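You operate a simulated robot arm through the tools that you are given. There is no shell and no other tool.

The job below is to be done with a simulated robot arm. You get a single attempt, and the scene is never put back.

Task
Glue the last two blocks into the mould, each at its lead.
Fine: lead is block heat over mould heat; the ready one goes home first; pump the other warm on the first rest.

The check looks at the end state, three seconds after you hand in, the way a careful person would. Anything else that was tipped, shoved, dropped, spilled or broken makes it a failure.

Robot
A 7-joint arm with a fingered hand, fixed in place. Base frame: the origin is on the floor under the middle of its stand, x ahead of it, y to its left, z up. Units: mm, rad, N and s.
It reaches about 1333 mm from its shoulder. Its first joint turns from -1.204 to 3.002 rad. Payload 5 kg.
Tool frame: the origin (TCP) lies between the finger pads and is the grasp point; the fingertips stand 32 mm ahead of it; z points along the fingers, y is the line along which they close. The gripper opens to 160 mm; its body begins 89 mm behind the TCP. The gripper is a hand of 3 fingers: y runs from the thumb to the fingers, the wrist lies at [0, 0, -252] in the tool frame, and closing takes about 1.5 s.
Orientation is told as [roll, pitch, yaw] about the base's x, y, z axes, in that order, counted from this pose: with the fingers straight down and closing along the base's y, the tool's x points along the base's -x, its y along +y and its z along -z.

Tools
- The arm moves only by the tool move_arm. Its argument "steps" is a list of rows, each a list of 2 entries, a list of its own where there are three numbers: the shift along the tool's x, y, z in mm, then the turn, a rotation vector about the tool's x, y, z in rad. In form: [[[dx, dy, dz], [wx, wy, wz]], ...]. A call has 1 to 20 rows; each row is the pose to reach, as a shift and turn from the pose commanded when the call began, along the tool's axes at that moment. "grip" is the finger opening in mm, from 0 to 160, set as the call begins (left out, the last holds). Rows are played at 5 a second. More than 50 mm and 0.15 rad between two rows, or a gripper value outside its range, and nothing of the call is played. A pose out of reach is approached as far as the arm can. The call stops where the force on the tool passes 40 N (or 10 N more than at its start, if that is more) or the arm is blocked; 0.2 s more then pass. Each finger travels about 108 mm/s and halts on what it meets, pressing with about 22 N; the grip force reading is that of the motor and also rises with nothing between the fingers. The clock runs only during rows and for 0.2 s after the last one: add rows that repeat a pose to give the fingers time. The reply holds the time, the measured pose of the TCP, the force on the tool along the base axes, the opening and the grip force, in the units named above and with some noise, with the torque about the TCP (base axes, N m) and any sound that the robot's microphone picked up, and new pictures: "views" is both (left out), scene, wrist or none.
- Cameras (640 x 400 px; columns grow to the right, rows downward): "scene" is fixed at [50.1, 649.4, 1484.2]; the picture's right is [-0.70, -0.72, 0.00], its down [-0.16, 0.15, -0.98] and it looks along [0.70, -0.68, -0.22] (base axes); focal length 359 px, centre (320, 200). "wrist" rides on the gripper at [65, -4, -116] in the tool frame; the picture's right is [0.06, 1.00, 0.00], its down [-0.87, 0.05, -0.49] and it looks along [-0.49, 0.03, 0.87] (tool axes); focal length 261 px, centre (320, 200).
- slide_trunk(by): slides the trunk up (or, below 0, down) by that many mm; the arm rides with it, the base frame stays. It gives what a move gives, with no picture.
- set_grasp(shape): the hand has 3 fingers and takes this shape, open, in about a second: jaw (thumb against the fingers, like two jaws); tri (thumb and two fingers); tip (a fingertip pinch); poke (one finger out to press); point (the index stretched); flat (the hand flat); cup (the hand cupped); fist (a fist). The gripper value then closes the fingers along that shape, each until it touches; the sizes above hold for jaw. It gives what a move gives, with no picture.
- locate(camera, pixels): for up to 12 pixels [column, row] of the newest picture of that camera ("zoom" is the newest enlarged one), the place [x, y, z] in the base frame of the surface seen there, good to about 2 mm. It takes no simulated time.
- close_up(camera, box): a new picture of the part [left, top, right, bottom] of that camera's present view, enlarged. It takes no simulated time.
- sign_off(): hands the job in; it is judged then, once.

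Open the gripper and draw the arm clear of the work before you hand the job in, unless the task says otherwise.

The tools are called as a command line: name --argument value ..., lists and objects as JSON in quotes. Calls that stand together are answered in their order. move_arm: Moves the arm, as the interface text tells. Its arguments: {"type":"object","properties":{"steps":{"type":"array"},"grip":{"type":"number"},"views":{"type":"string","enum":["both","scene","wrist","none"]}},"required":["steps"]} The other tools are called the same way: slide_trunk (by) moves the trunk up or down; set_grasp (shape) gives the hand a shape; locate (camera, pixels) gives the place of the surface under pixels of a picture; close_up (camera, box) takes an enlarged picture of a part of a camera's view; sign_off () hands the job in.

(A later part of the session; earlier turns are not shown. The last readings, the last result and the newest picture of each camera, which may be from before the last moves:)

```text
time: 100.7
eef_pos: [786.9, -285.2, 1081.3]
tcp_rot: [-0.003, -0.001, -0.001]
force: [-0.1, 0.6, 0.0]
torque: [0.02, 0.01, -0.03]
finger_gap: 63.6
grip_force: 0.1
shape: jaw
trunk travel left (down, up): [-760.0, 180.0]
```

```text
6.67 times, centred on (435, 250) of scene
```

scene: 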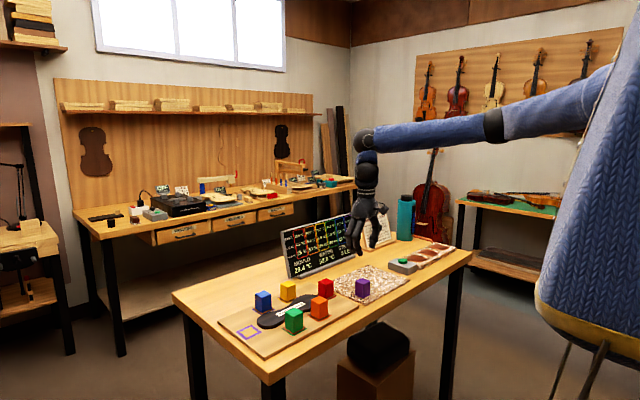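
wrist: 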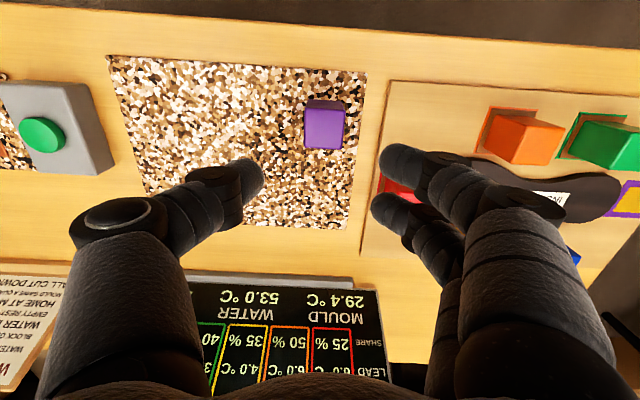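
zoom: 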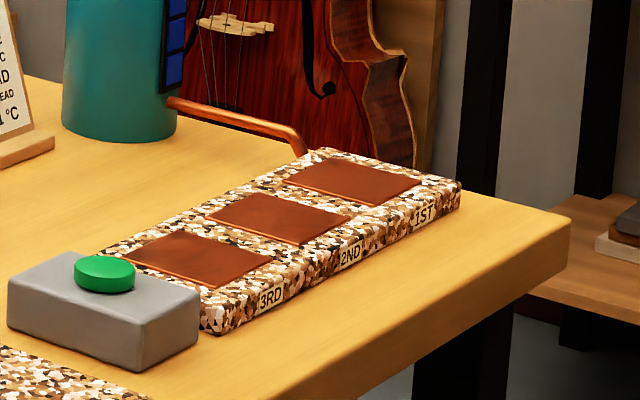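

I locate the first rest's plate corners at zoom (285,182), (330,159), (418,184), (375,204), plus the hose and the button.

locate --camera "zoom" --pixels '[[287, 182], [330, 160], [416, 183], [375, 203], [350, 182], [207, 218], [255, 194], [349, 214], [300, 243], [298, 140], [105, 272], [460, 190]]'

locate --camera "zoom" --pixels '[[128, 258], [190, 230], [272, 255], [213, 288], [220, 110], [75, 265], [135, 275], [10, 300], [198, 292], [130, 320], [60, 255], [300, 152]]'

```text
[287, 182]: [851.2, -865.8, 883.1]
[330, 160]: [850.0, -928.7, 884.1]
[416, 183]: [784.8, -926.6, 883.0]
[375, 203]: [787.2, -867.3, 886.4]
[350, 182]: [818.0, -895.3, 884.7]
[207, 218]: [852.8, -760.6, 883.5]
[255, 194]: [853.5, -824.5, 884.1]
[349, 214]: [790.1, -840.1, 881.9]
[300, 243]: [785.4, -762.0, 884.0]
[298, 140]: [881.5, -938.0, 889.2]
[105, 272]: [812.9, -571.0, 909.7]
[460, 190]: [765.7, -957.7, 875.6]
```

```text
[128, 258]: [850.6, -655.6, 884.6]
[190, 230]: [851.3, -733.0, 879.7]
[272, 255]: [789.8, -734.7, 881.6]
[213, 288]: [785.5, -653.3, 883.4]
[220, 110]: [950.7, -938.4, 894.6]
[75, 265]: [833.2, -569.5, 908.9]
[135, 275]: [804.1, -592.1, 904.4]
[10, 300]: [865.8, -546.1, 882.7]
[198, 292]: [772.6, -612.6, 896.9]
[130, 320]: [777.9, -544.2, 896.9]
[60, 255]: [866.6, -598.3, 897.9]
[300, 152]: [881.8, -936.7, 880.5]
```

First rest centre is (818.5, -897), plate at z 884; that is slightly beyond vertical-hand reach, so I'll tilt the hand about its closing axis by 20 degrees. I test that pose empty at safe height.

move_arm --steps '[[[-1, -40, 0], [0, -0.05, 0]], [[-2, -80, 0], [0, -0.1, 0]], [[-3, -120, 0], [0, -0.15, 0]], [[-4, -160, 0], [0, -0.2, 0]], [[-5, -200, 0], [0, -0.25, 0]], [[-6, -240, 0], [0, -0.3, 0]], [[-7, -280, 0], [0, -0.35, 0]], [[-8, -320, 0], [0, -0.35, 0]], [[-10, -360, 0], [0, -0.35, 0]], [[-12, -400, 0], [0, -0.35, 0]], [[-14, -440, 0], [0, -0.35, 0]], [[-18, -480, 0], [0, -0.35, 0]], [[-22, -520, 0], [0, -0.35, 0]], [[-26, -560, 0], [0, -0.35, 0]], [[-30, -590, 0], [0, -0.35, 0]], [[-30, -610, 0], [0, -0.35, 0]], [[-30, -610, 0], [0, -0.35, 0]]]'

```text
time: 104.3
eef_pos: [816.7, -895.1, 1082.3]
tcp_rot: [-0.002, -0.351, 0.002]
force: [0.3, -0.1, 0.5]
torque: [-0.01, 0.0, 0.0]
finger_gap: 63.7
grip_force: 0.1
shape: jaw
trunk travel left (down, up): [-760.0, 180.0]
```

scene: 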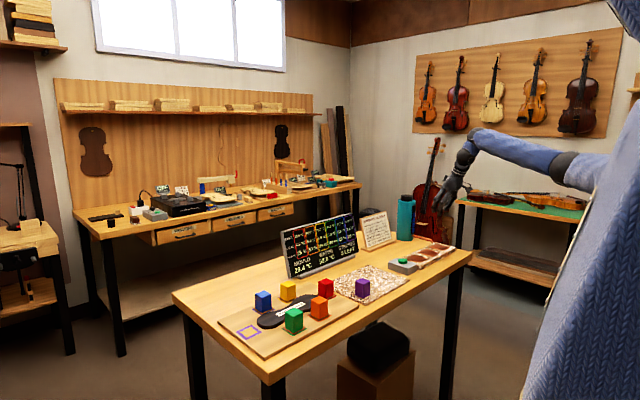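
wrist: 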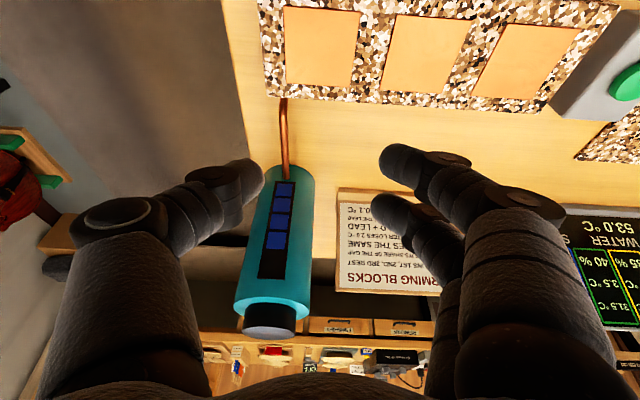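

The tilted hand reaches over the first rest. I test lowering to z of about 965 to confirm the depth is reachable too.

move_arm --steps '[[[10.3, 0, 28.2], [0, 0, 0]], [[20.6, 0, 56.3], [0, 0, 0]], [[30.9, 0, 84.5], [0, 0, 0]], [[40.1, 0, 109.9], [0, 0, 0]], [[40.1, 0, 109.9], [0, 0, 0]]]'

```text
time: 105.5
eef_pos: [817.8, -894.6, 967.7]
tcp_rot: [-0.001, -0.35, 0.003]
force: [-0.1, -0.9, -1.1]
torque: [0.03, -0.01, -0.01]
finger_gap: 63.6
grip_force: 0.1
shape: jaw
trunk travel left (down, up): [-760.0, 180.0]
```

scene: 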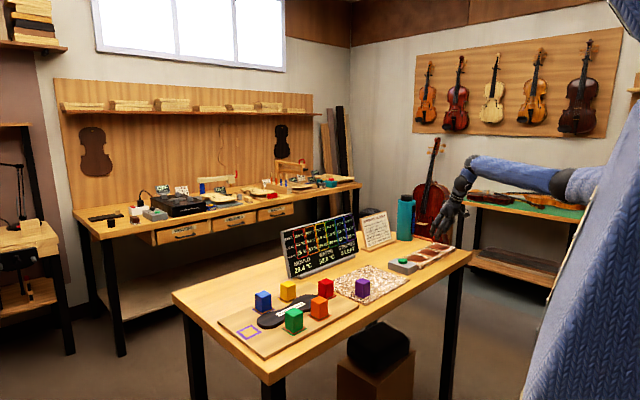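
wrist: 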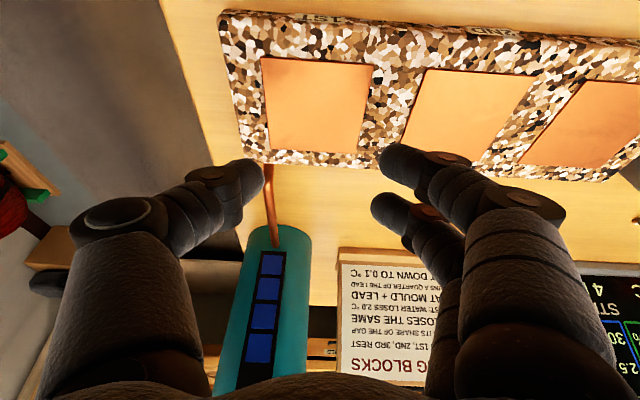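

Depth is reachable with the tilted hand. I rise again and return to above purple, keeping the 20 degree tilt so the grasp matches at the rest.

move_arm --steps '[[[-10.3, 0, -28.2], [0, 0, 0]], [[-20.6, 0, -56.3], [0, 0, 0]], [[-32.6, 0, -89.2], [0, 0, 0]], [[-31, 38, -90], [0, 0, 0]], [[-29, 77, -90.5], [0, 0, 0]], [[-27, 116, -91], [0, 0, 0]], [[-25, 155, -91.5], [0, 0, 0]], [[-23, 194, -92], [0, 0, 0]], [[-21, 233, -93], [0, 0, 0]], [[-19, 272, -94], [0, 0, 0]], [[-17, 311, -95], [0, 0, 0]], [[-15, 350, -95.5], [0, 0, 0]], [[-13, 389, -96], [0, 0, 0]], [[-11, 428, -96.5], [0, 0, 0]], [[-9, 467, -97], [0, 0, 0]], [[-8, 506, -97.5], [0, 0, 0]], [[-7, 545, -98], [0, 0, 0]], [[-6.5, 584, -98.7], [0, 0, 0]], [[-6.5, 613.6, -98.7], [0, 0, 0]], [[-6.5, 613.6, -98.7], [0, 0, 0]]]'

```text
time: 109.7
eef_pos: [788.8, -279.7, 1061.8]
tcp_rot: [0.0, -0.351, -0.001]
force: [0.8, -0.1, -0.2]
torque: [0.0, -0.01, -0.01]
finger_gap: 63.6
grip_force: 0.0
shape: jaw
trunk travel left (down, up): [-760.0, 180.0]
```

scene: 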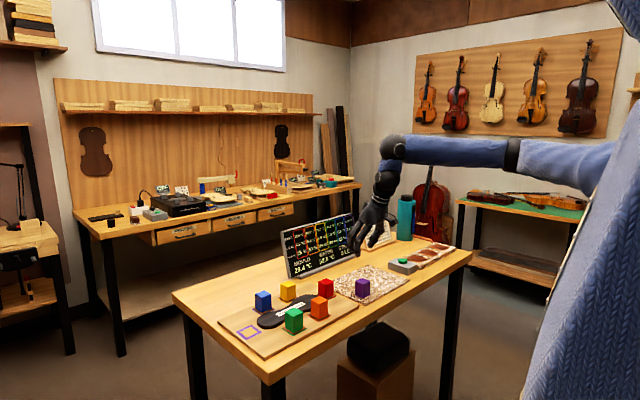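
wrist: 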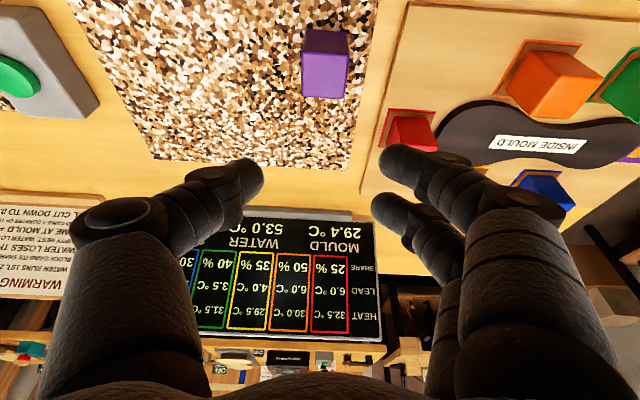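

close_up --camera "wrist" --box '[270, 10, 430, 130]'

locate --camera "wrist" --pixels '[[303, 96], [344, 97], [348, 53], [304, 53], [324, 75], [392, 50], [380, 110], [370, 40], [356, 100], [437, 120], [390, 118]]'

```text
3.33 times, centred on (350, 70) of wrist
```

zoom: 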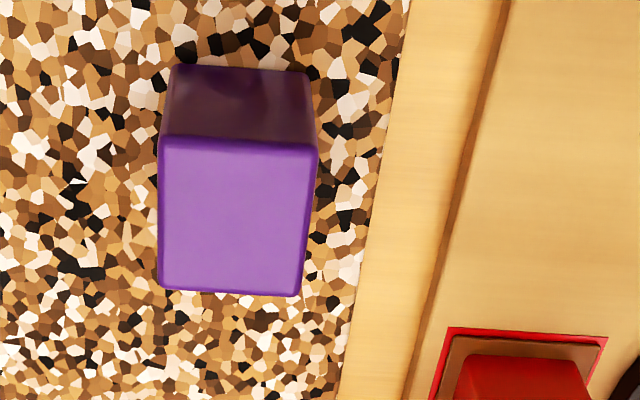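

```text
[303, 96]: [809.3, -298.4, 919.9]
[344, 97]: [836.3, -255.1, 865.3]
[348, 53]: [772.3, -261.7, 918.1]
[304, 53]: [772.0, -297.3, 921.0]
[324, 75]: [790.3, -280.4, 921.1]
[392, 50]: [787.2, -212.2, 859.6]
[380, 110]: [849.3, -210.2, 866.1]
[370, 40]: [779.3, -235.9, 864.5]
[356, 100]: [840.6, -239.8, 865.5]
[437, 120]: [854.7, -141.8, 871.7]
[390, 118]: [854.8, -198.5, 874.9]
```

Purple is around (790.5, -280); the board's edge is at y -210, clear of the fingers. I refine the centre on the zoom.

locate --camera "zoom" --pixels '[[163, 147], [313, 151], [297, 290], [163, 285], [235, 220]]'

```text
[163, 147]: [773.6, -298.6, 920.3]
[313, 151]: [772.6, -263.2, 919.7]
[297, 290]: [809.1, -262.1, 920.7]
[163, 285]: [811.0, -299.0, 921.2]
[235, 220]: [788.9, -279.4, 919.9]
```

Purple's centre is (791.5, -280.8). I descend with the tilt to TCP z of about 912.

move_arm --steps '[[[10, -1, 28.3], [0, 0, 0]], [[20, -1, 56.6], [0, 0, 0]], [[30, -1, 84.8], [0, 0, 0]], [[38, -1, 107], [0, 0, 0]], [[44, -1, 124], [0, 0, 0]], [[48, -1, 135], [0, 0, 0]], [[50, -1, 141.4], [0, 0, 0]], [[50, -1, 141.4], [0, 0, 0]]]' --grip 62

```text
time: 111.5
eef_pos: [791.8, -282.7, 910.3]
tcp_rot: [-0.002, -0.35, 0.003]
force: [1.2, 0.0, 0.2]
torque: [0.01, 0.0, 0.01]
finger_gap: 62.4
grip_force: 0.0
shape: jaw
trunk travel left (down, up): [-760.0, 180.0]
```

scene: 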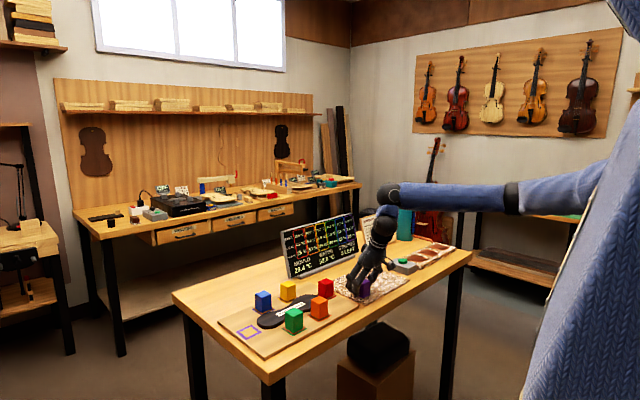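
wrist: 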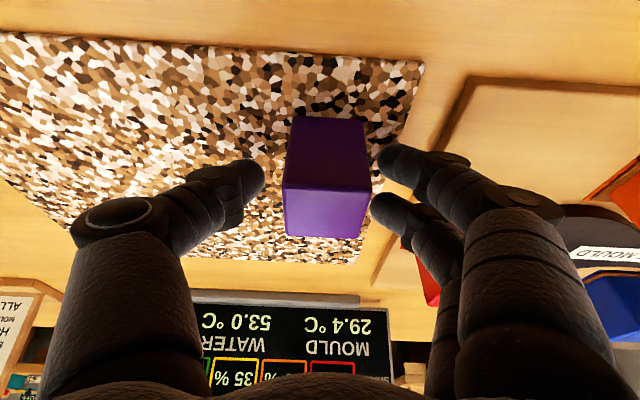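

The block is about 2 mm toward the fingers. I shift +2 in y, raise 1.5 mm, and close.

move_arm --steps '[[[-0.5, 2, -1.4], [0, 0, 0]], [[-0.5, 2, -1.4], [0, 0, 0]]]' --views "none"

move_arm --steps '[[[0, 0, 0], [0, 0, 0]], [[0, 0, 0], [0, 0, 0]], [[0, 0, 0], [0, 0, 0]], [[0, 0, 0], [0, 0, 0]], [[0, 0, 0], [0, 0, 0]], [[0, 0, 0], [0, 0, 0]], [[0, 0, 0], [0, 0, 0]], [[0, 0, 0], [0, 0, 0]]]' --grip 10 --views "wrist"

```text
time: 112.1
eef_pos: [792.4, -278.6, 912.1]
tcp_rot: [-0.001, -0.35, 0.001]
force: [0.7, 0.2, -0.4]
torque: [0.01, 0.01, -0.03]
finger_gap: 62.5
grip_force: 0.1
shape: jaw
trunk travel left (down, up): [-760.0, 180.0]
```

```text
time: 113.9
eef_pos: [792.2, -280.2, 911.4]
tcp_rot: [-0.002, -0.349, 0.003]
force: [0.7, -0.2, -0.3]
torque: [-0.03, 0.02, -0.01]
finger_gap: 33.6
grip_force: 22.4
shape: jaw
trunk travel left (down, up): [-760.0, 180.0]
```

wrist: 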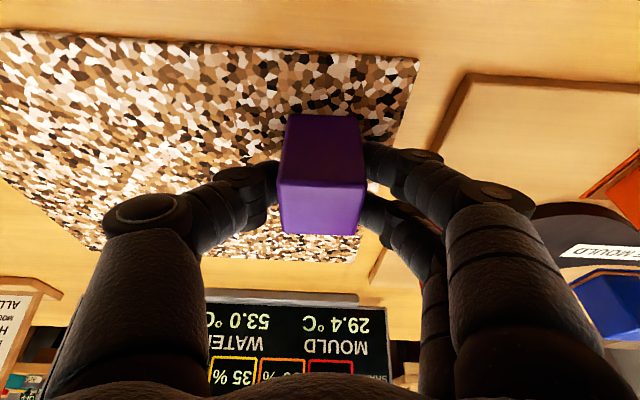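

Purple is gripped at 22 N. I lift it 150 mm straight up along the base vertical.

move_arm --steps '[[[-3.4, 0, -9.4], [0, 0, 0]], [[-10.3, 0, -28.2], [0, 0, 0]], [[-20.6, 0, -56.3], [0, 0, 0]], [[-30.9, 0, -84.5], [0, 0, 0]], [[-41.2, 0, -112.7], [0, 0, 0]], [[-51.5, 0, -140.9], [0, 0, 0]], [[-51.5, 0, -140.9], [0, 0, 0]]]'

```text
time: 115.5
eef_pos: [790.4, -278.5, 1061.1]
tcp_rot: [-0.001, -0.349, 0.0]
force: [1.0, 0.2, -0.1]
torque: [0.0, 0.04, -0.05]
finger_gap: 33.7
grip_force: 22.0
shape: jaw
trunk travel left (down, up): [-760.0, 180.0]
```

scene: 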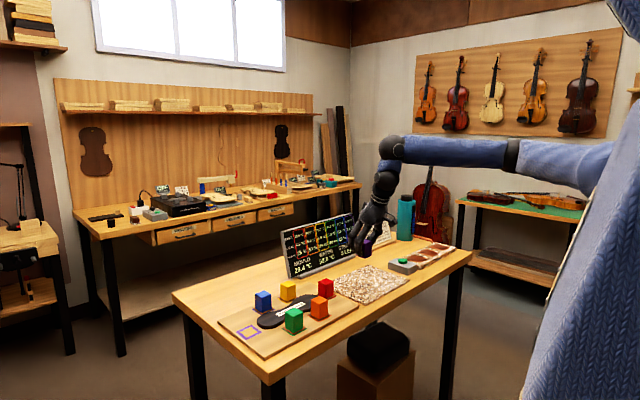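
wrist: 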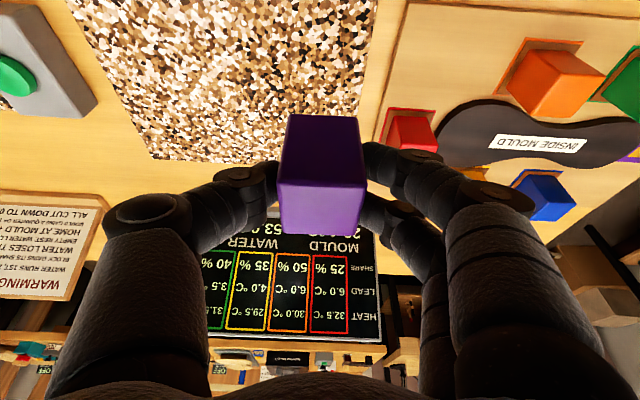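

Purple is up and has not slipped. I check its corners relative to the TCP.

locate --camera "wrist" --pixels '[[283, 230], [356, 231], [363, 184], [280, 182], [287, 118], [355, 119], [320, 208]]'

close_up --camera "scene" --box '[330, 180, 420, 270]'

```text
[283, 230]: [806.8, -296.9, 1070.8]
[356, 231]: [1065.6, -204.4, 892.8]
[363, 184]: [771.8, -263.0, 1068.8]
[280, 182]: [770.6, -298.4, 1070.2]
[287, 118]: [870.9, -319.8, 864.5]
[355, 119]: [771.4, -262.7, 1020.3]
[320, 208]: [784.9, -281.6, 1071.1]
```

```text
4.44 times, centred on (375, 225) of scene
```

zoom: 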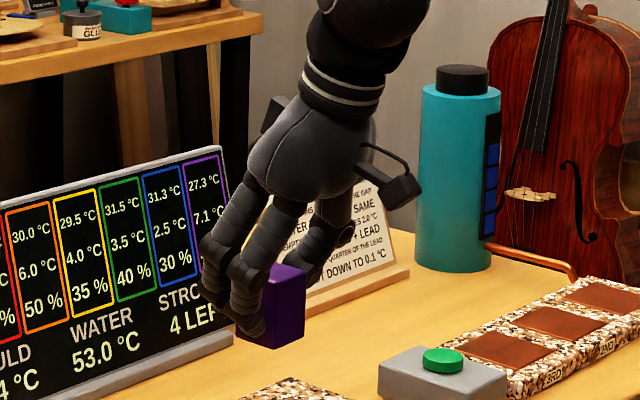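

Purple hangs upright, bottom about 46 mm below the TCP. I carry it at z 1061 to above the first rest.

move_arm --steps '[[[-0.5, -18, 0.2], [0, 0, 0]], [[-2, -52, 0.7], [0, 0, 0]], [[-3.7, -88, 1.3], [0, 0, 0]], [[-5.3, -124, 1.9], [0, 0, 0]], [[-6.9, -160, 2.5], [0, 0, 0]], [[-8.5, -196, 3.1], [0, 0, 0]], [[-10.1, -232, 3.7], [0, 0, 0]], [[-11.7, -268, 4.3], [0, 0, 0]], [[-13.3, -304, 4.9], [0, 0, 0]], [[-14.9, -340, 5.5], [0, 0, 0]], [[-16.5, -376, 6.1], [0, 0, 0]], [[-18.1, -412, 6.7], [0, 0, 0]], [[-19.7, -448, 7.3], [0, 0, 0]], [[-21.3, -484, 7.9], [0, 0, 0]], [[-22.9, -520, 8.5], [0, 0, 0]], [[-24.5, -556, 9.1], [0, 0, 0]], [[-26, -590, 9.5], [0, 0, 0]], [[-26.9, -617, 9.8], [0, 0, 0]], [[-26.9, -617, 9.8], [0, 0, 0]], [[-26.9, -617, 9.8], [0, 0, 0]]]'

```text
time: 119.7
eef_pos: [816.2, -897.4, 1061.9]
tcp_rot: [-0.002, -0.349, 0.002]
force: [-0.4, -0.1, -0.8]
torque: [0.0, -0.01, 0.03]
finger_gap: 33.5
grip_force: 21.4
shape: jaw
trunk travel left (down, up): [-760.0, 180.0]
```

scene: 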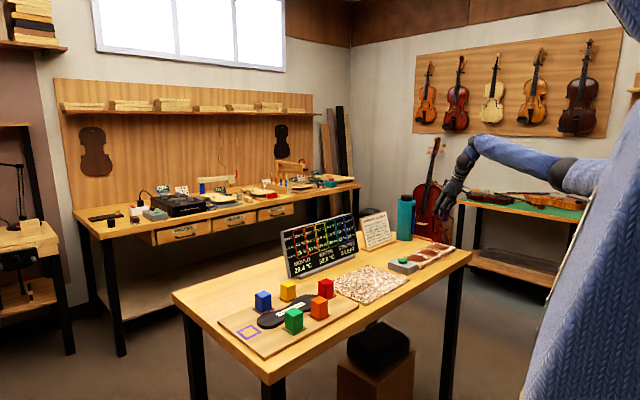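
wrist: 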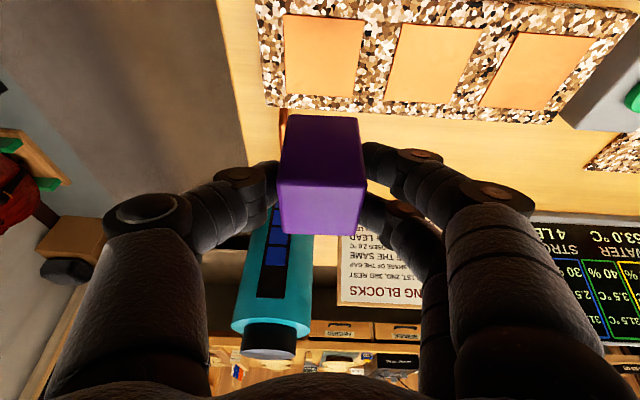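

locate --camera "wrist" --pixels '[[286, 16], [361, 19], [350, 94], [288, 92], [322, 55], [401, 22], [480, 27], [454, 102], [387, 98], [283, 116]]'

```text
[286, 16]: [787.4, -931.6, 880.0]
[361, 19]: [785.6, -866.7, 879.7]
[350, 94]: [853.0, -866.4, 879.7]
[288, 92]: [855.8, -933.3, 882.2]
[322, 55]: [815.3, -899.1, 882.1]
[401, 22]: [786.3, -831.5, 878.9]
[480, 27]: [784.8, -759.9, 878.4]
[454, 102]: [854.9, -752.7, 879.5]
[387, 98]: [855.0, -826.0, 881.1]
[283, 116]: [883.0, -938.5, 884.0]
```

Plate centre measures (820.5, -899.5), z about 882. I lower purple toward it, stopping a few millimetres above.

move_arm --steps '[[[-1, 0, 1], [0, 0, 0]], [[7, -0.5, 27], [0, 0, 0]], [[16, -1, 55], [0, 0, 0]], [[25, -1, 80], [0, 0, 0]], [[33, -1, 101], [0, 0, 0]], [[38, -1, 114], [0, 0, 0]], [[39.9, -1, 119.5], [0, 0, 0]], [[39.9, -1, 119.5], [0, 0, 0]]]'

close_up --camera "scene" --box '[400, 200, 480, 270]'

```text
time: 121.5
eef_pos: [821.4, -899.6, 937.4]
tcp_rot: [0.0, -0.351, 0.0]
force: [-0.2, -0.4, -0.5]
torque: [0.0, 0.0, -0.02]
finger_gap: 33.2
grip_force: 21.6
shape: jaw
trunk travel left (down, up): [-760.0, 180.0]
```

scene: 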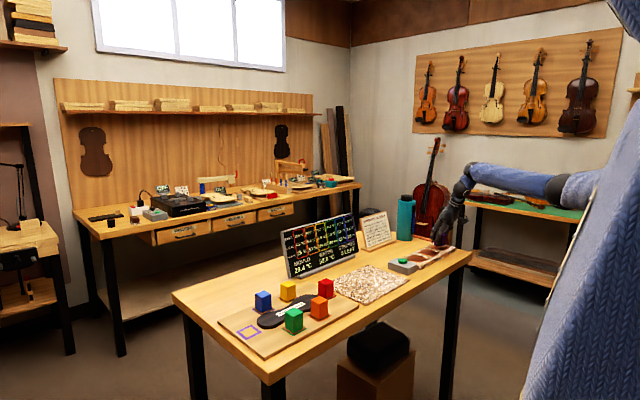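
wrist: 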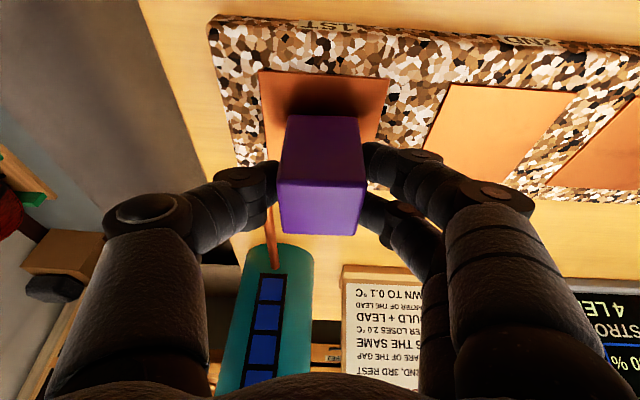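

```text
5.71 times, centred on (440, 235) of scene
```

zoom: 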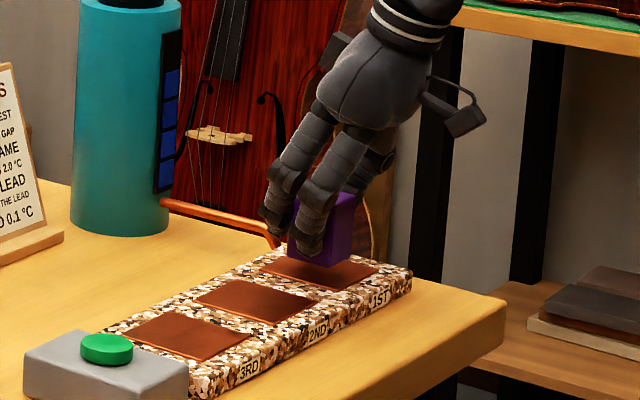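

Purple is over the 1ST plate and centred. I lower the last 9 mm in small steps.

move_arm --steps '[[[1, 0, 2.8], [0, 0, 0]], [[2, 0, 5.6], [0, 0, 0]], [[2.4, 0, 6.6], [0, 0, 0]], [[2.75, 0, 7.5], [0, 0, 0]], [[2.75, 0, 7.5], [0, 0, 0]]]' --views "none"

close_up --camera "scene" --box '[410, 220, 470, 265]'

close_up --camera "wrist" --box '[230, 50, 410, 200]'

```text
time: 122.7
eef_pos: [823.8, -898.5, 927.8]
tcp_rot: [-0.002, -0.351, 0.001]
force: [0.4, 0.4, -0.4]
torque: [0.01, -0.02, 0.02]
finger_gap: 33.5
grip_force: 21.9
shape: jaw
trunk travel left (down, up): [-760.0, 180.0]
```

```text
8.89 times, centred on (440, 242) of scene
```

zoom: 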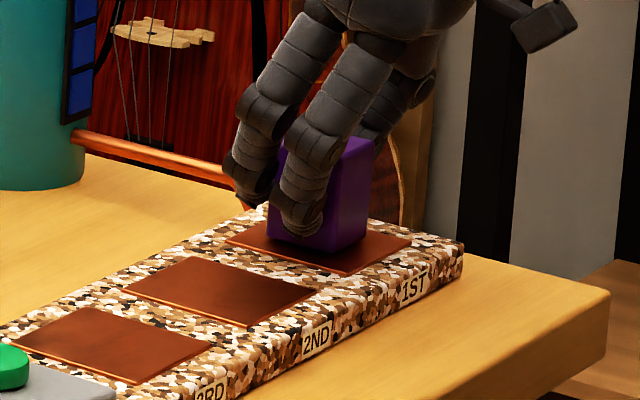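

```text
2.67 times, centred on (320, 125) of wrist
```

zoom: 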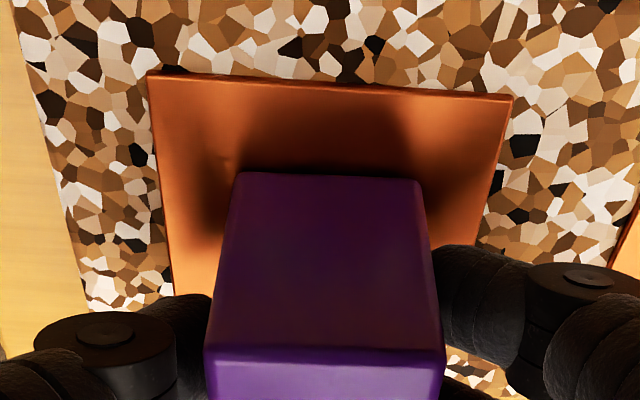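

The bottom looks to be at the plate, with no force yet. I ease down 1 mm more, then open the fingers.

move_arm --steps '[[[0.35, 0, 0.9], [0, 0, 0]], [[0.35, 0, 0.9], [0, 0, 0]]]' --views "none"

move_arm --steps '[[[0, 0, 0], [0, 0, 0]], [[0, 0, 0], [0, 0, 0]], [[0, 0, 0], [0, 0, 0]], [[0, 0, 0], [0, 0, 0]], [[0, 0, 0], [0, 0, 0]]]' --grip 62

```text
time: 123.3
eef_pos: [823.3, -898.4, 927.6]
tcp_rot: [-0.002, -0.35, 0.003]
force: [-0.2, -0.1, 0.5]
torque: [-0.01, 0.03, -0.03]
finger_gap: 33.4
grip_force: 21.5
shape: jaw
trunk travel left (down, up): [-760.0, 180.0]
```

```text
time: 124.5
eef_pos: [823.1, -898.1, 927.7]
tcp_rot: [-0.002, -0.35, 0.001]
force: [-0.4, 0.0, -1.1]
torque: [0.03, 0.0, 0.0]
finger_gap: 61.7
grip_force: 0.0
shape: jaw
trunk travel left (down, up): [-760.0, 180.0]
```

scene: 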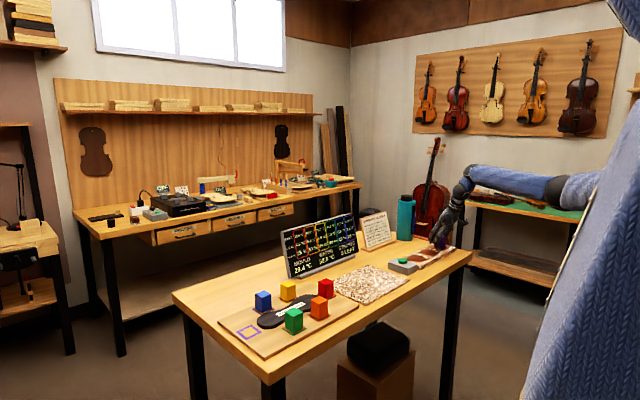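
wrist: 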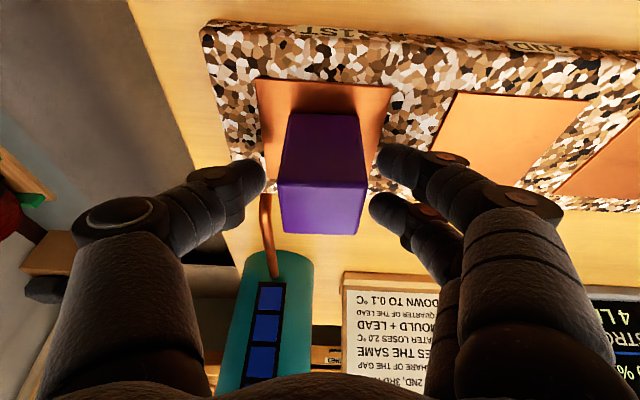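

Purple stands free on the first plate. I back out along the fingers, then go above the button at (815, -575), bringing the hand vertical.

move_arm --steps '[[[0, 0, -25], [0, 0, 0]], [[0, 0, -60], [0, 0, 0]], [[0, 0, -95], [0, 0, 0]], [[0, 0, -120], [0, 0, 0]], [[-5, 36, -123], [0, 0.04, 0]], [[-10, 72, -126], [0, 0.08, 0]], [[-15, 108, -129], [0, 0.12, 0]], [[-20, 144, -132], [0, 0.16, 0]], [[-25, 180, -135], [0, 0.2, 0]], [[-30, 216, -138], [0, 0.24, 0]], [[-35, 252, -141], [0, 0.28, 0]], [[-40, 288, -144], [0, 0.32, 0]], [[-44.7, 323, -146.3], [0, 0.35, 0]], [[-44.7, 323, -146.3], [0, 0.35, 0]]]'

close_up --camera "scene" --box '[270, 200, 410, 288]'

```text
time: 127.5
eef_pos: [814.3, -577.9, 1072.4]
tcp_rot: [0.001, 0.0, -0.001]
force: [0.4, -0.6, 0.1]
torque: [0.04, 0.0, -0.02]
finger_gap: 62.0
grip_force: 0.1
shape: jaw
trunk travel left (down, up): [-760.0, 180.0]
```

scene: 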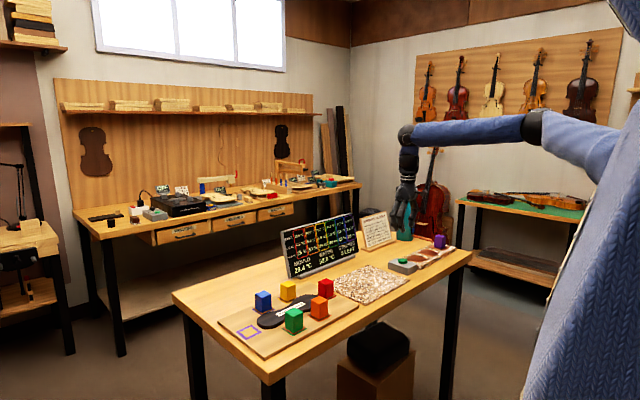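
wrist: 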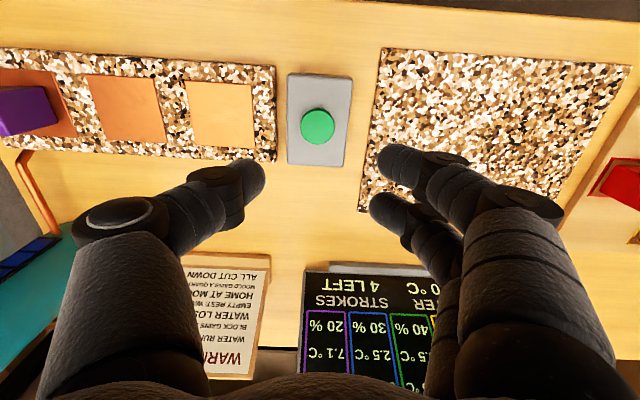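

```text
4.55 times, centred on (340, 244) of scene
```

zoom: 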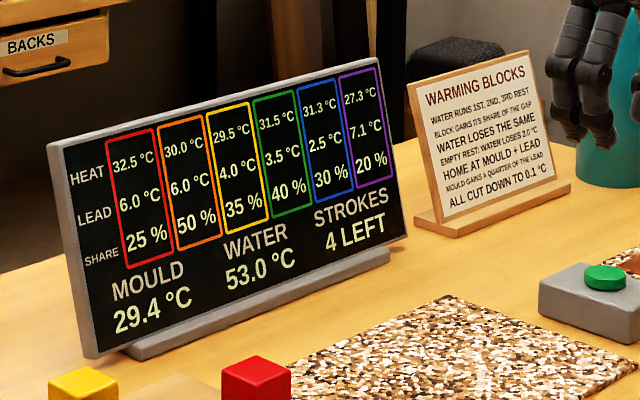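

Strokes still read 4 LEFT, water 53.0 and purple 27.3, and purple stands on the first rest. I locate the button and shape the hand for poking.

locate --camera "wrist" --pixels '[[317, 124], [302, 124], [332, 126], [317, 110], [316, 140], [290, 160], [344, 164]]'

set_grasp --shape "poke"

move_arm --steps '[[[0, 0, 0], [0, 0, 0]], [[0, 0, 0], [0, 0, 0]]]'

close_up --camera "scene" --box '[370, 110, 450, 280]'

```text
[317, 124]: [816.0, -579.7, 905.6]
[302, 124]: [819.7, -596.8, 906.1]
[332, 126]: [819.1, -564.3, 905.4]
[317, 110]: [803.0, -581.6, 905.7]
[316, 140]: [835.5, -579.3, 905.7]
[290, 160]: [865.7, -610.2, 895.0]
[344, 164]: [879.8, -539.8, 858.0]
```

```text
time: 128.4
eef_pos: [815.9, -576.3, 1073.3]
tcp_rot: [-0.001, -0.001, -0.001]
force: [0.6, -1.1, 0.0]
torque: [-0.02, 0.01, 0.0]
finger_gap: 0.0
grip_force: 0.1
shape: poke
trunk travel left (down, up): [-760.0, 180.0]
```

```text
time: 129.0
eef_pos: [816.3, -576.0, 1073.4]
tcp_rot: [-0.001, -0.001, -0.001]
force: [-0.3, 0.6, 0.5]
torque: [0.02, -0.01, 0.0]
finger_gap: 0.0
grip_force: 0.2
shape: poke
trunk travel left (down, up): [-760.0, 180.0]
```

scene: 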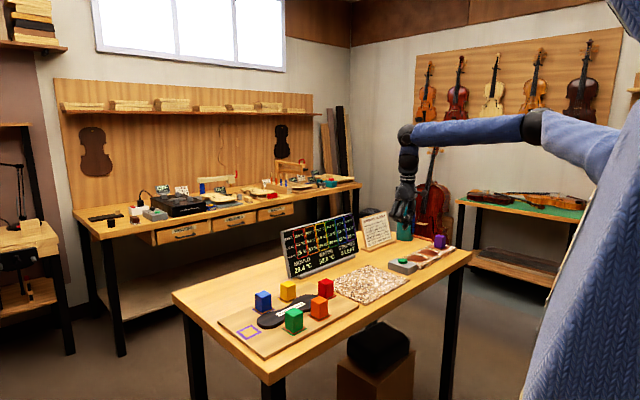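
wrist: 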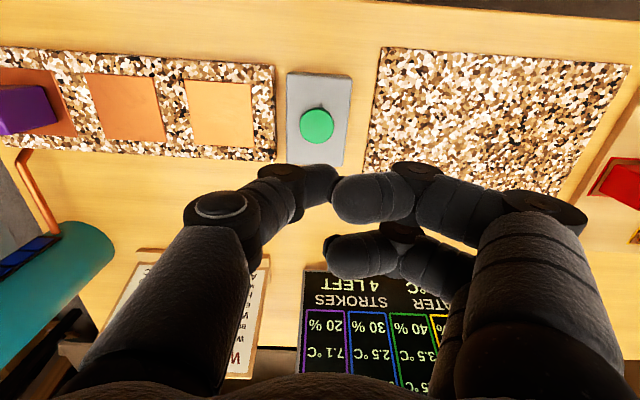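

```text
2.35 times, centred on (410, 195) of scene
```

zoom: 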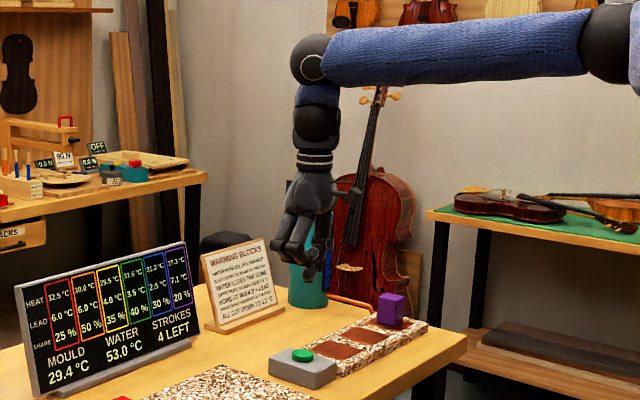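

The reported gap is 0 in poke; I look closer at which finger points down and where its tip is.

close_up --camera "scene" --box '[385, 170, 435, 240]'

close_up --camera "wrist" --box '[180, 90, 460, 290]'

locate --camera "wrist" --pixels '[[340, 195], [335, 185], [333, 255], [330, 245], [316, 124], [320, 180]]'

```text
5.71 times, centred on (410, 205) of scene
```

zoom: 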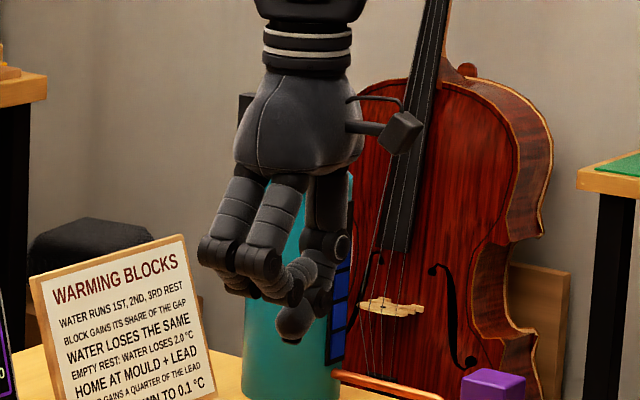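

```text
2.00 times, centred on (320, 190) of wrist
```

zoom: 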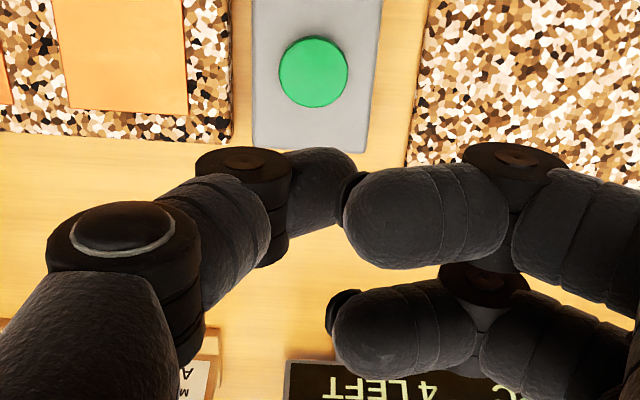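

```text
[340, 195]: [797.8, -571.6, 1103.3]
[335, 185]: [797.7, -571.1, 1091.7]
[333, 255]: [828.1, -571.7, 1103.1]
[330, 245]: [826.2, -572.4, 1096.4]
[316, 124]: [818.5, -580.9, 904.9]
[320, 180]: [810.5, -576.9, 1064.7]
```

The lowest fingertip in the scene zoom is at about (291,325), i.e. scene (405,227). I locate it.

locate --camera "scene" --pixels '[[405, 227], [405, 225], [404, 223], [405, 228], [407, 222], [405, 216], [398, 216], [402, 219]]'

close_up --camera "scene" --box '[395, 205, 420, 235]'

```text
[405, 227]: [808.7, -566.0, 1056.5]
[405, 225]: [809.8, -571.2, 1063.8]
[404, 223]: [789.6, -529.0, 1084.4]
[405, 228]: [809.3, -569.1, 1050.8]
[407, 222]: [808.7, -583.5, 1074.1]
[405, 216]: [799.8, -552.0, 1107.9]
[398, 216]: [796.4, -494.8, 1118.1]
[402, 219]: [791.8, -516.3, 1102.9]
```

```text
13.33 times, centred on (408, 220) of scene
```

zoom: 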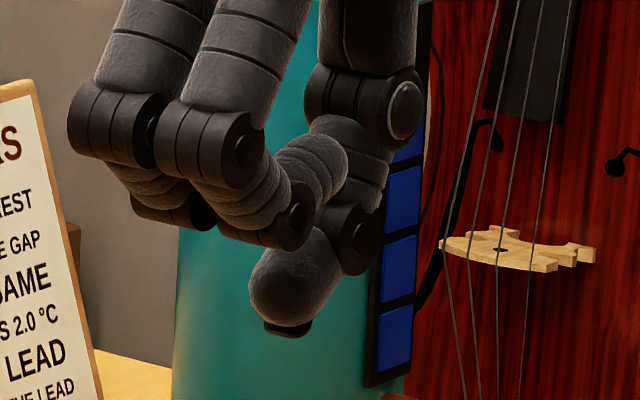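

The thumb is the poking finger, with its tip at about (817, -575, 1048), 25 mm below the TCP. I centre it on the button at (818, -579) and descend to about 10 mm above it.

move_arm --steps '[[[0, -2, 25], [0, 0, 0]], [[-0.5, -4, 55], [0, 0, 0]], [[-0.5, -4, 85], [0, 0, 0]], [[-0.5, -4, 110], [0, 0, 0]], [[-0.5, -4, 125], [0, 0, 0]], [[-0.5, -4, 131], [0, 0, 0]], [[-0.5, -4, 131], [0, 0, 0]]]'

close_up --camera "scene" --box '[380, 225, 430, 280]'

close_up --camera "wrist" --box '[220, 60, 420, 220]'

```text
time: 130.6
eef_pos: [816.3, -579.4, 945.9]
tcp_rot: [-0.001, 0.001, 0.001]
force: [-0.5, 0.1, 0.0]
torque: [0.03, 0.0, -0.04]
finger_gap: 0.0
grip_force: 0.1
shape: poke
trunk travel left (down, up): [-760.0, 180.0]
```

scene: 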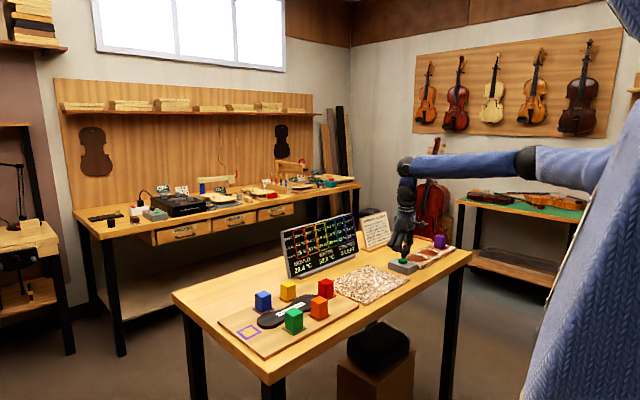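
wrist: 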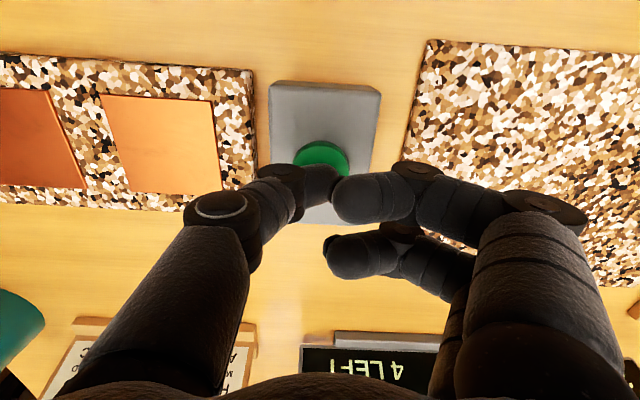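

```text
7.27 times, centred on (405, 252) of scene
```

zoom: 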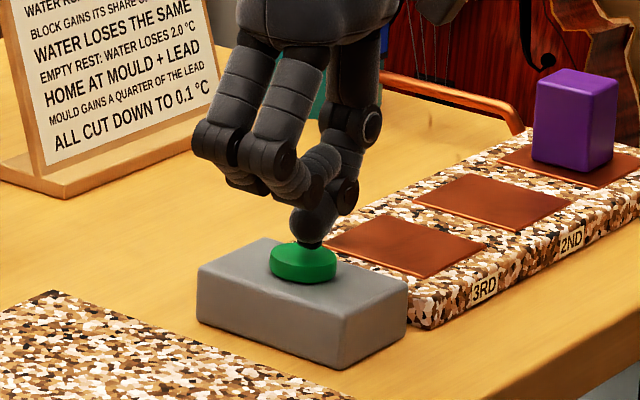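

```text
2.50 times, centred on (320, 140) of wrist
```

zoom: 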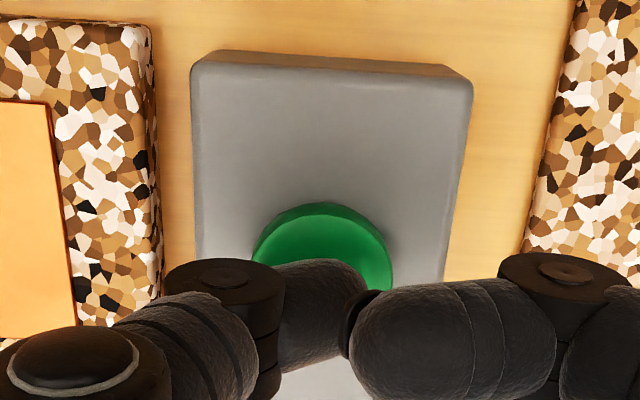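

The thumb tip is just over the button. I go down slowly in 1 mm rows, watching force and sound for one press.

move_arm --steps '[[[0, 0, 2], [0, 0, 0]], [[0, 0, 4], [0, 0, 0]], [[0, 0, 6], [0, 0, 0]], [[0, 0, 8], [0, 0, 0]], [[0, 0, 9], [0, 0, 0]]]' --views "none"

close_up --camera "scene" --box '[380, 225, 430, 280]'

close_up --camera "scene" --box '[280, 205, 365, 285]'

```text
time: 131.8
eef_pos: [814.7, -578.6, 937.9]
tcp_rot: [-0.001, 0.001, 0.0]
force: [0.8, -1.1, 0.9]
torque: [0.02, -0.01, -0.02]
finger_gap: 0.0
grip_force: 0.0
shape: poke
trunk travel left (down, up): [-760.0, 180.0]
```

```text
7.27 times, centred on (405, 252) of scene
```

zoom: 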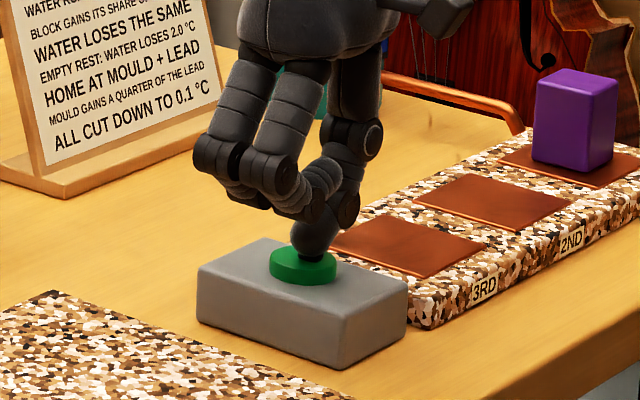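

```text
5.00 times, centred on (322, 245) of scene
```

zoom: 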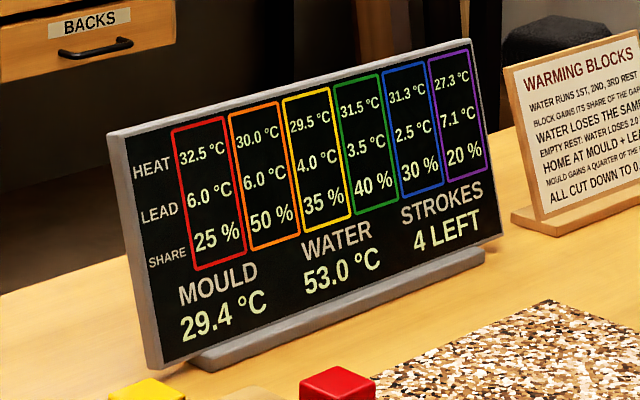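

Tip is nearly on the cap; board unchanged. I continue down 1 mm per row for 5 mm.

move_arm --steps '[[[0, 0, 1], [0, 0, 0]], [[0, 0, 2], [0, 0, 0]], [[0, 0, 3], [0, 0, 0]], [[0, 0, 4], [0, 0, 0]], [[0, 0, 5], [0, 0, 0]]]' --views "none"

close_up --camera "scene" --box '[280, 205, 365, 285]'

```text
time: 133.0
eef_pos: [817.1, -579.8, 935.3]
tcp_rot: [-0.003, -0.002, -0.001]
force: [1.2, 0.1, 5.0]
torque: [0.01, -0.05, -0.01]
finger_gap: 0.2
grip_force: 0.1
shape: poke
trunk travel left (down, up): [-760.0, 180.0]
heard: click
```

```text
5.00 times, centred on (322, 245) of scene
```

zoom: 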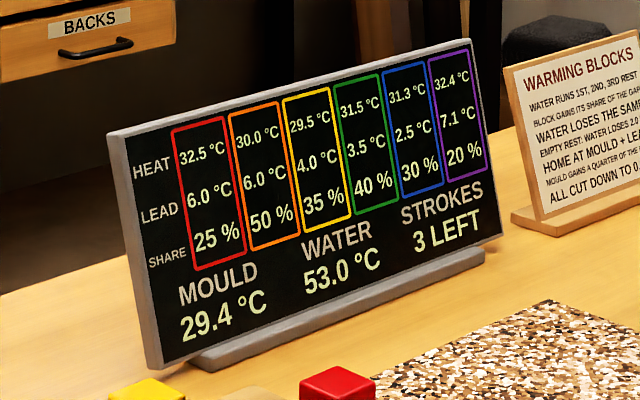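

One click: purple went to 32.4 °C, 3 strokes left, water 53.0. I lift off to let the button rise.

move_arm --steps '[[[0, 0, -3], [0, 0, 0]], [[0, 0, -7], [0, 0, 0]], [[0, 0, -11], [0, 0, 0]], [[0, 0, -11], [0, 0, 0]], [[0, 0, -11], [0, 0, 0]]]' --views "none"

close_up --camera "scene" --box '[280, 205, 450, 285]'

```text
time: 134.2
eef_pos: [815.1, -579.3, 946.1]
tcp_rot: [-0.002, -0.001, 0.004]
force: [0.0, -0.3, -0.1]
torque: [-0.02, -0.01, 0.03]
finger_gap: 0.0
grip_force: 0.1
shape: poke
trunk travel left (down, up): [-760.0, 180.0]
```

```text
3.76 times, centred on (365, 245) of scene
```

zoom: 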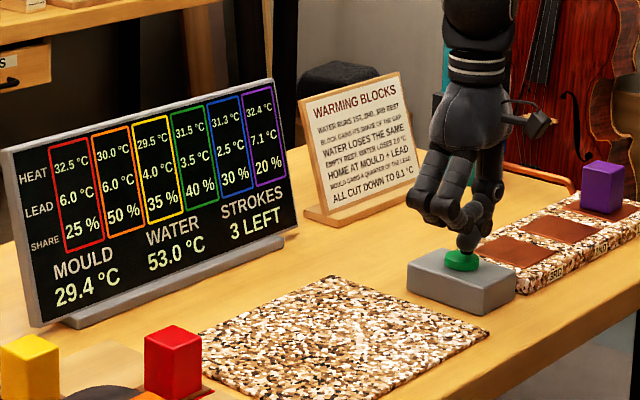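

A second stroke adds 20% of 20.6, cut to 4.1, giving exactly 36.5. I press once more the same way.

move_arm --steps '[[[0, 0, 4], [0, 0, 0]], [[0, 0, 7], [0, 0, 0]], [[0, 0, 8], [0, 0, 0]], [[0, 0, 9], [0, 0, 0]], [[0, 0, 10], [0, 0, 0]], [[0, 0, 11], [0, 0, 0]]]' --views "none"

close_up --camera "scene" --box '[280, 205, 365, 285]'

```text
time: 135.6
eef_pos: [815.5, -579.5, 936.1]
tcp_rot: [-0.001, 0.0, 0.001]
force: [-0.2, 0.6, 3.6]
torque: [0.01, 0.04, 0.01]
finger_gap: 0.1
grip_force: 0.0
shape: poke
trunk travel left (down, up): [-760.0, 180.0]
heard: click
```

```text
5.00 times, centred on (322, 245) of scene
```

zoom: 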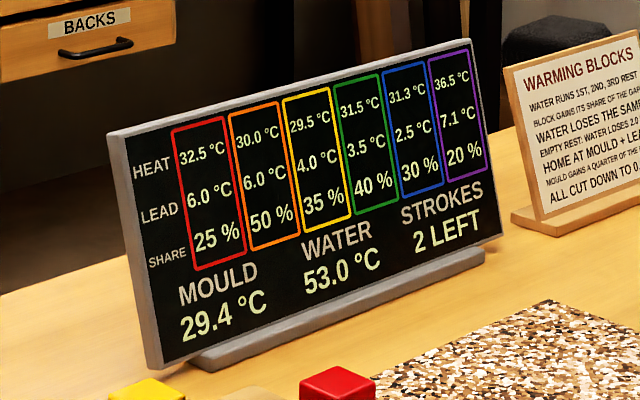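

Purple reads 36.5 °C, exactly mould 29.4 + 7.1. I lift straight up off the button and return the hand to jaw.

move_arm --steps '[[[0, 0, -4], [0, 0, 0]], [[0, 0, -12], [0, 0, 0]], [[0, 0, -40], [0, 0, 0]], [[0, 0, -80], [0, 0, 0]], [[0, 0, -120], [0, 0, 0]], [[0, 0, -150], [0, 0, 0]], [[0, 0, -150], [0, 0, 0]]]' --views "none"

set_grasp --shape "jaw"

move_arm --steps '[[[0, 0, 0], [0, 0, 0]], [[0, 0, 0], [0, 0, 0]], [[0, 0, 0], [0, 0, 0]], [[0, 0, 0], [0, 0, 0]]]' --grip 62

```text
time: 137.2
eef_pos: [817.5, -578.4, 1083.8]
tcp_rot: [-0.001, -0.001, 0.001]
force: [0.3, -0.4, 0.5]
torque: [0.05, 0.01, -0.01]
finger_gap: 0.0
grip_force: 0.1
shape: poke
trunk travel left (down, up): [-760.0, 180.0]
```

```text
time: 138.1
eef_pos: [816.9, -578.0, 1084.0]
tcp_rot: [-0.002, 0.0, 0.0]
force: [0.0, -0.4, -0.8]
torque: [0.01, 0.0, 0.02]
finger_gap: 159.8
grip_force: 0.2
shape: jaw
trunk travel left (down, up): [-760.0, 180.0]
```

```text
time: 139.1
eef_pos: [817.0, -577.2, 1084.9]
tcp_rot: [-0.003, 0.001, -0.001]
force: [-0.2, 0.5, -0.5]
torque: [-0.01, -0.02, 0.0]
finger_gap: 62.5
grip_force: 0.0
shape: jaw
trunk travel left (down, up): [-760.0, 180.0]
```

scene: 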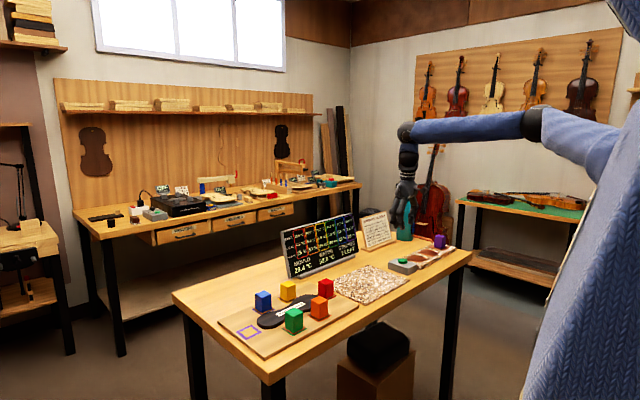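
wrist: 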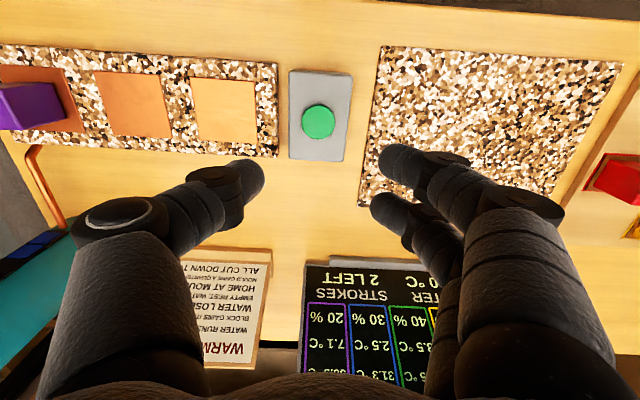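

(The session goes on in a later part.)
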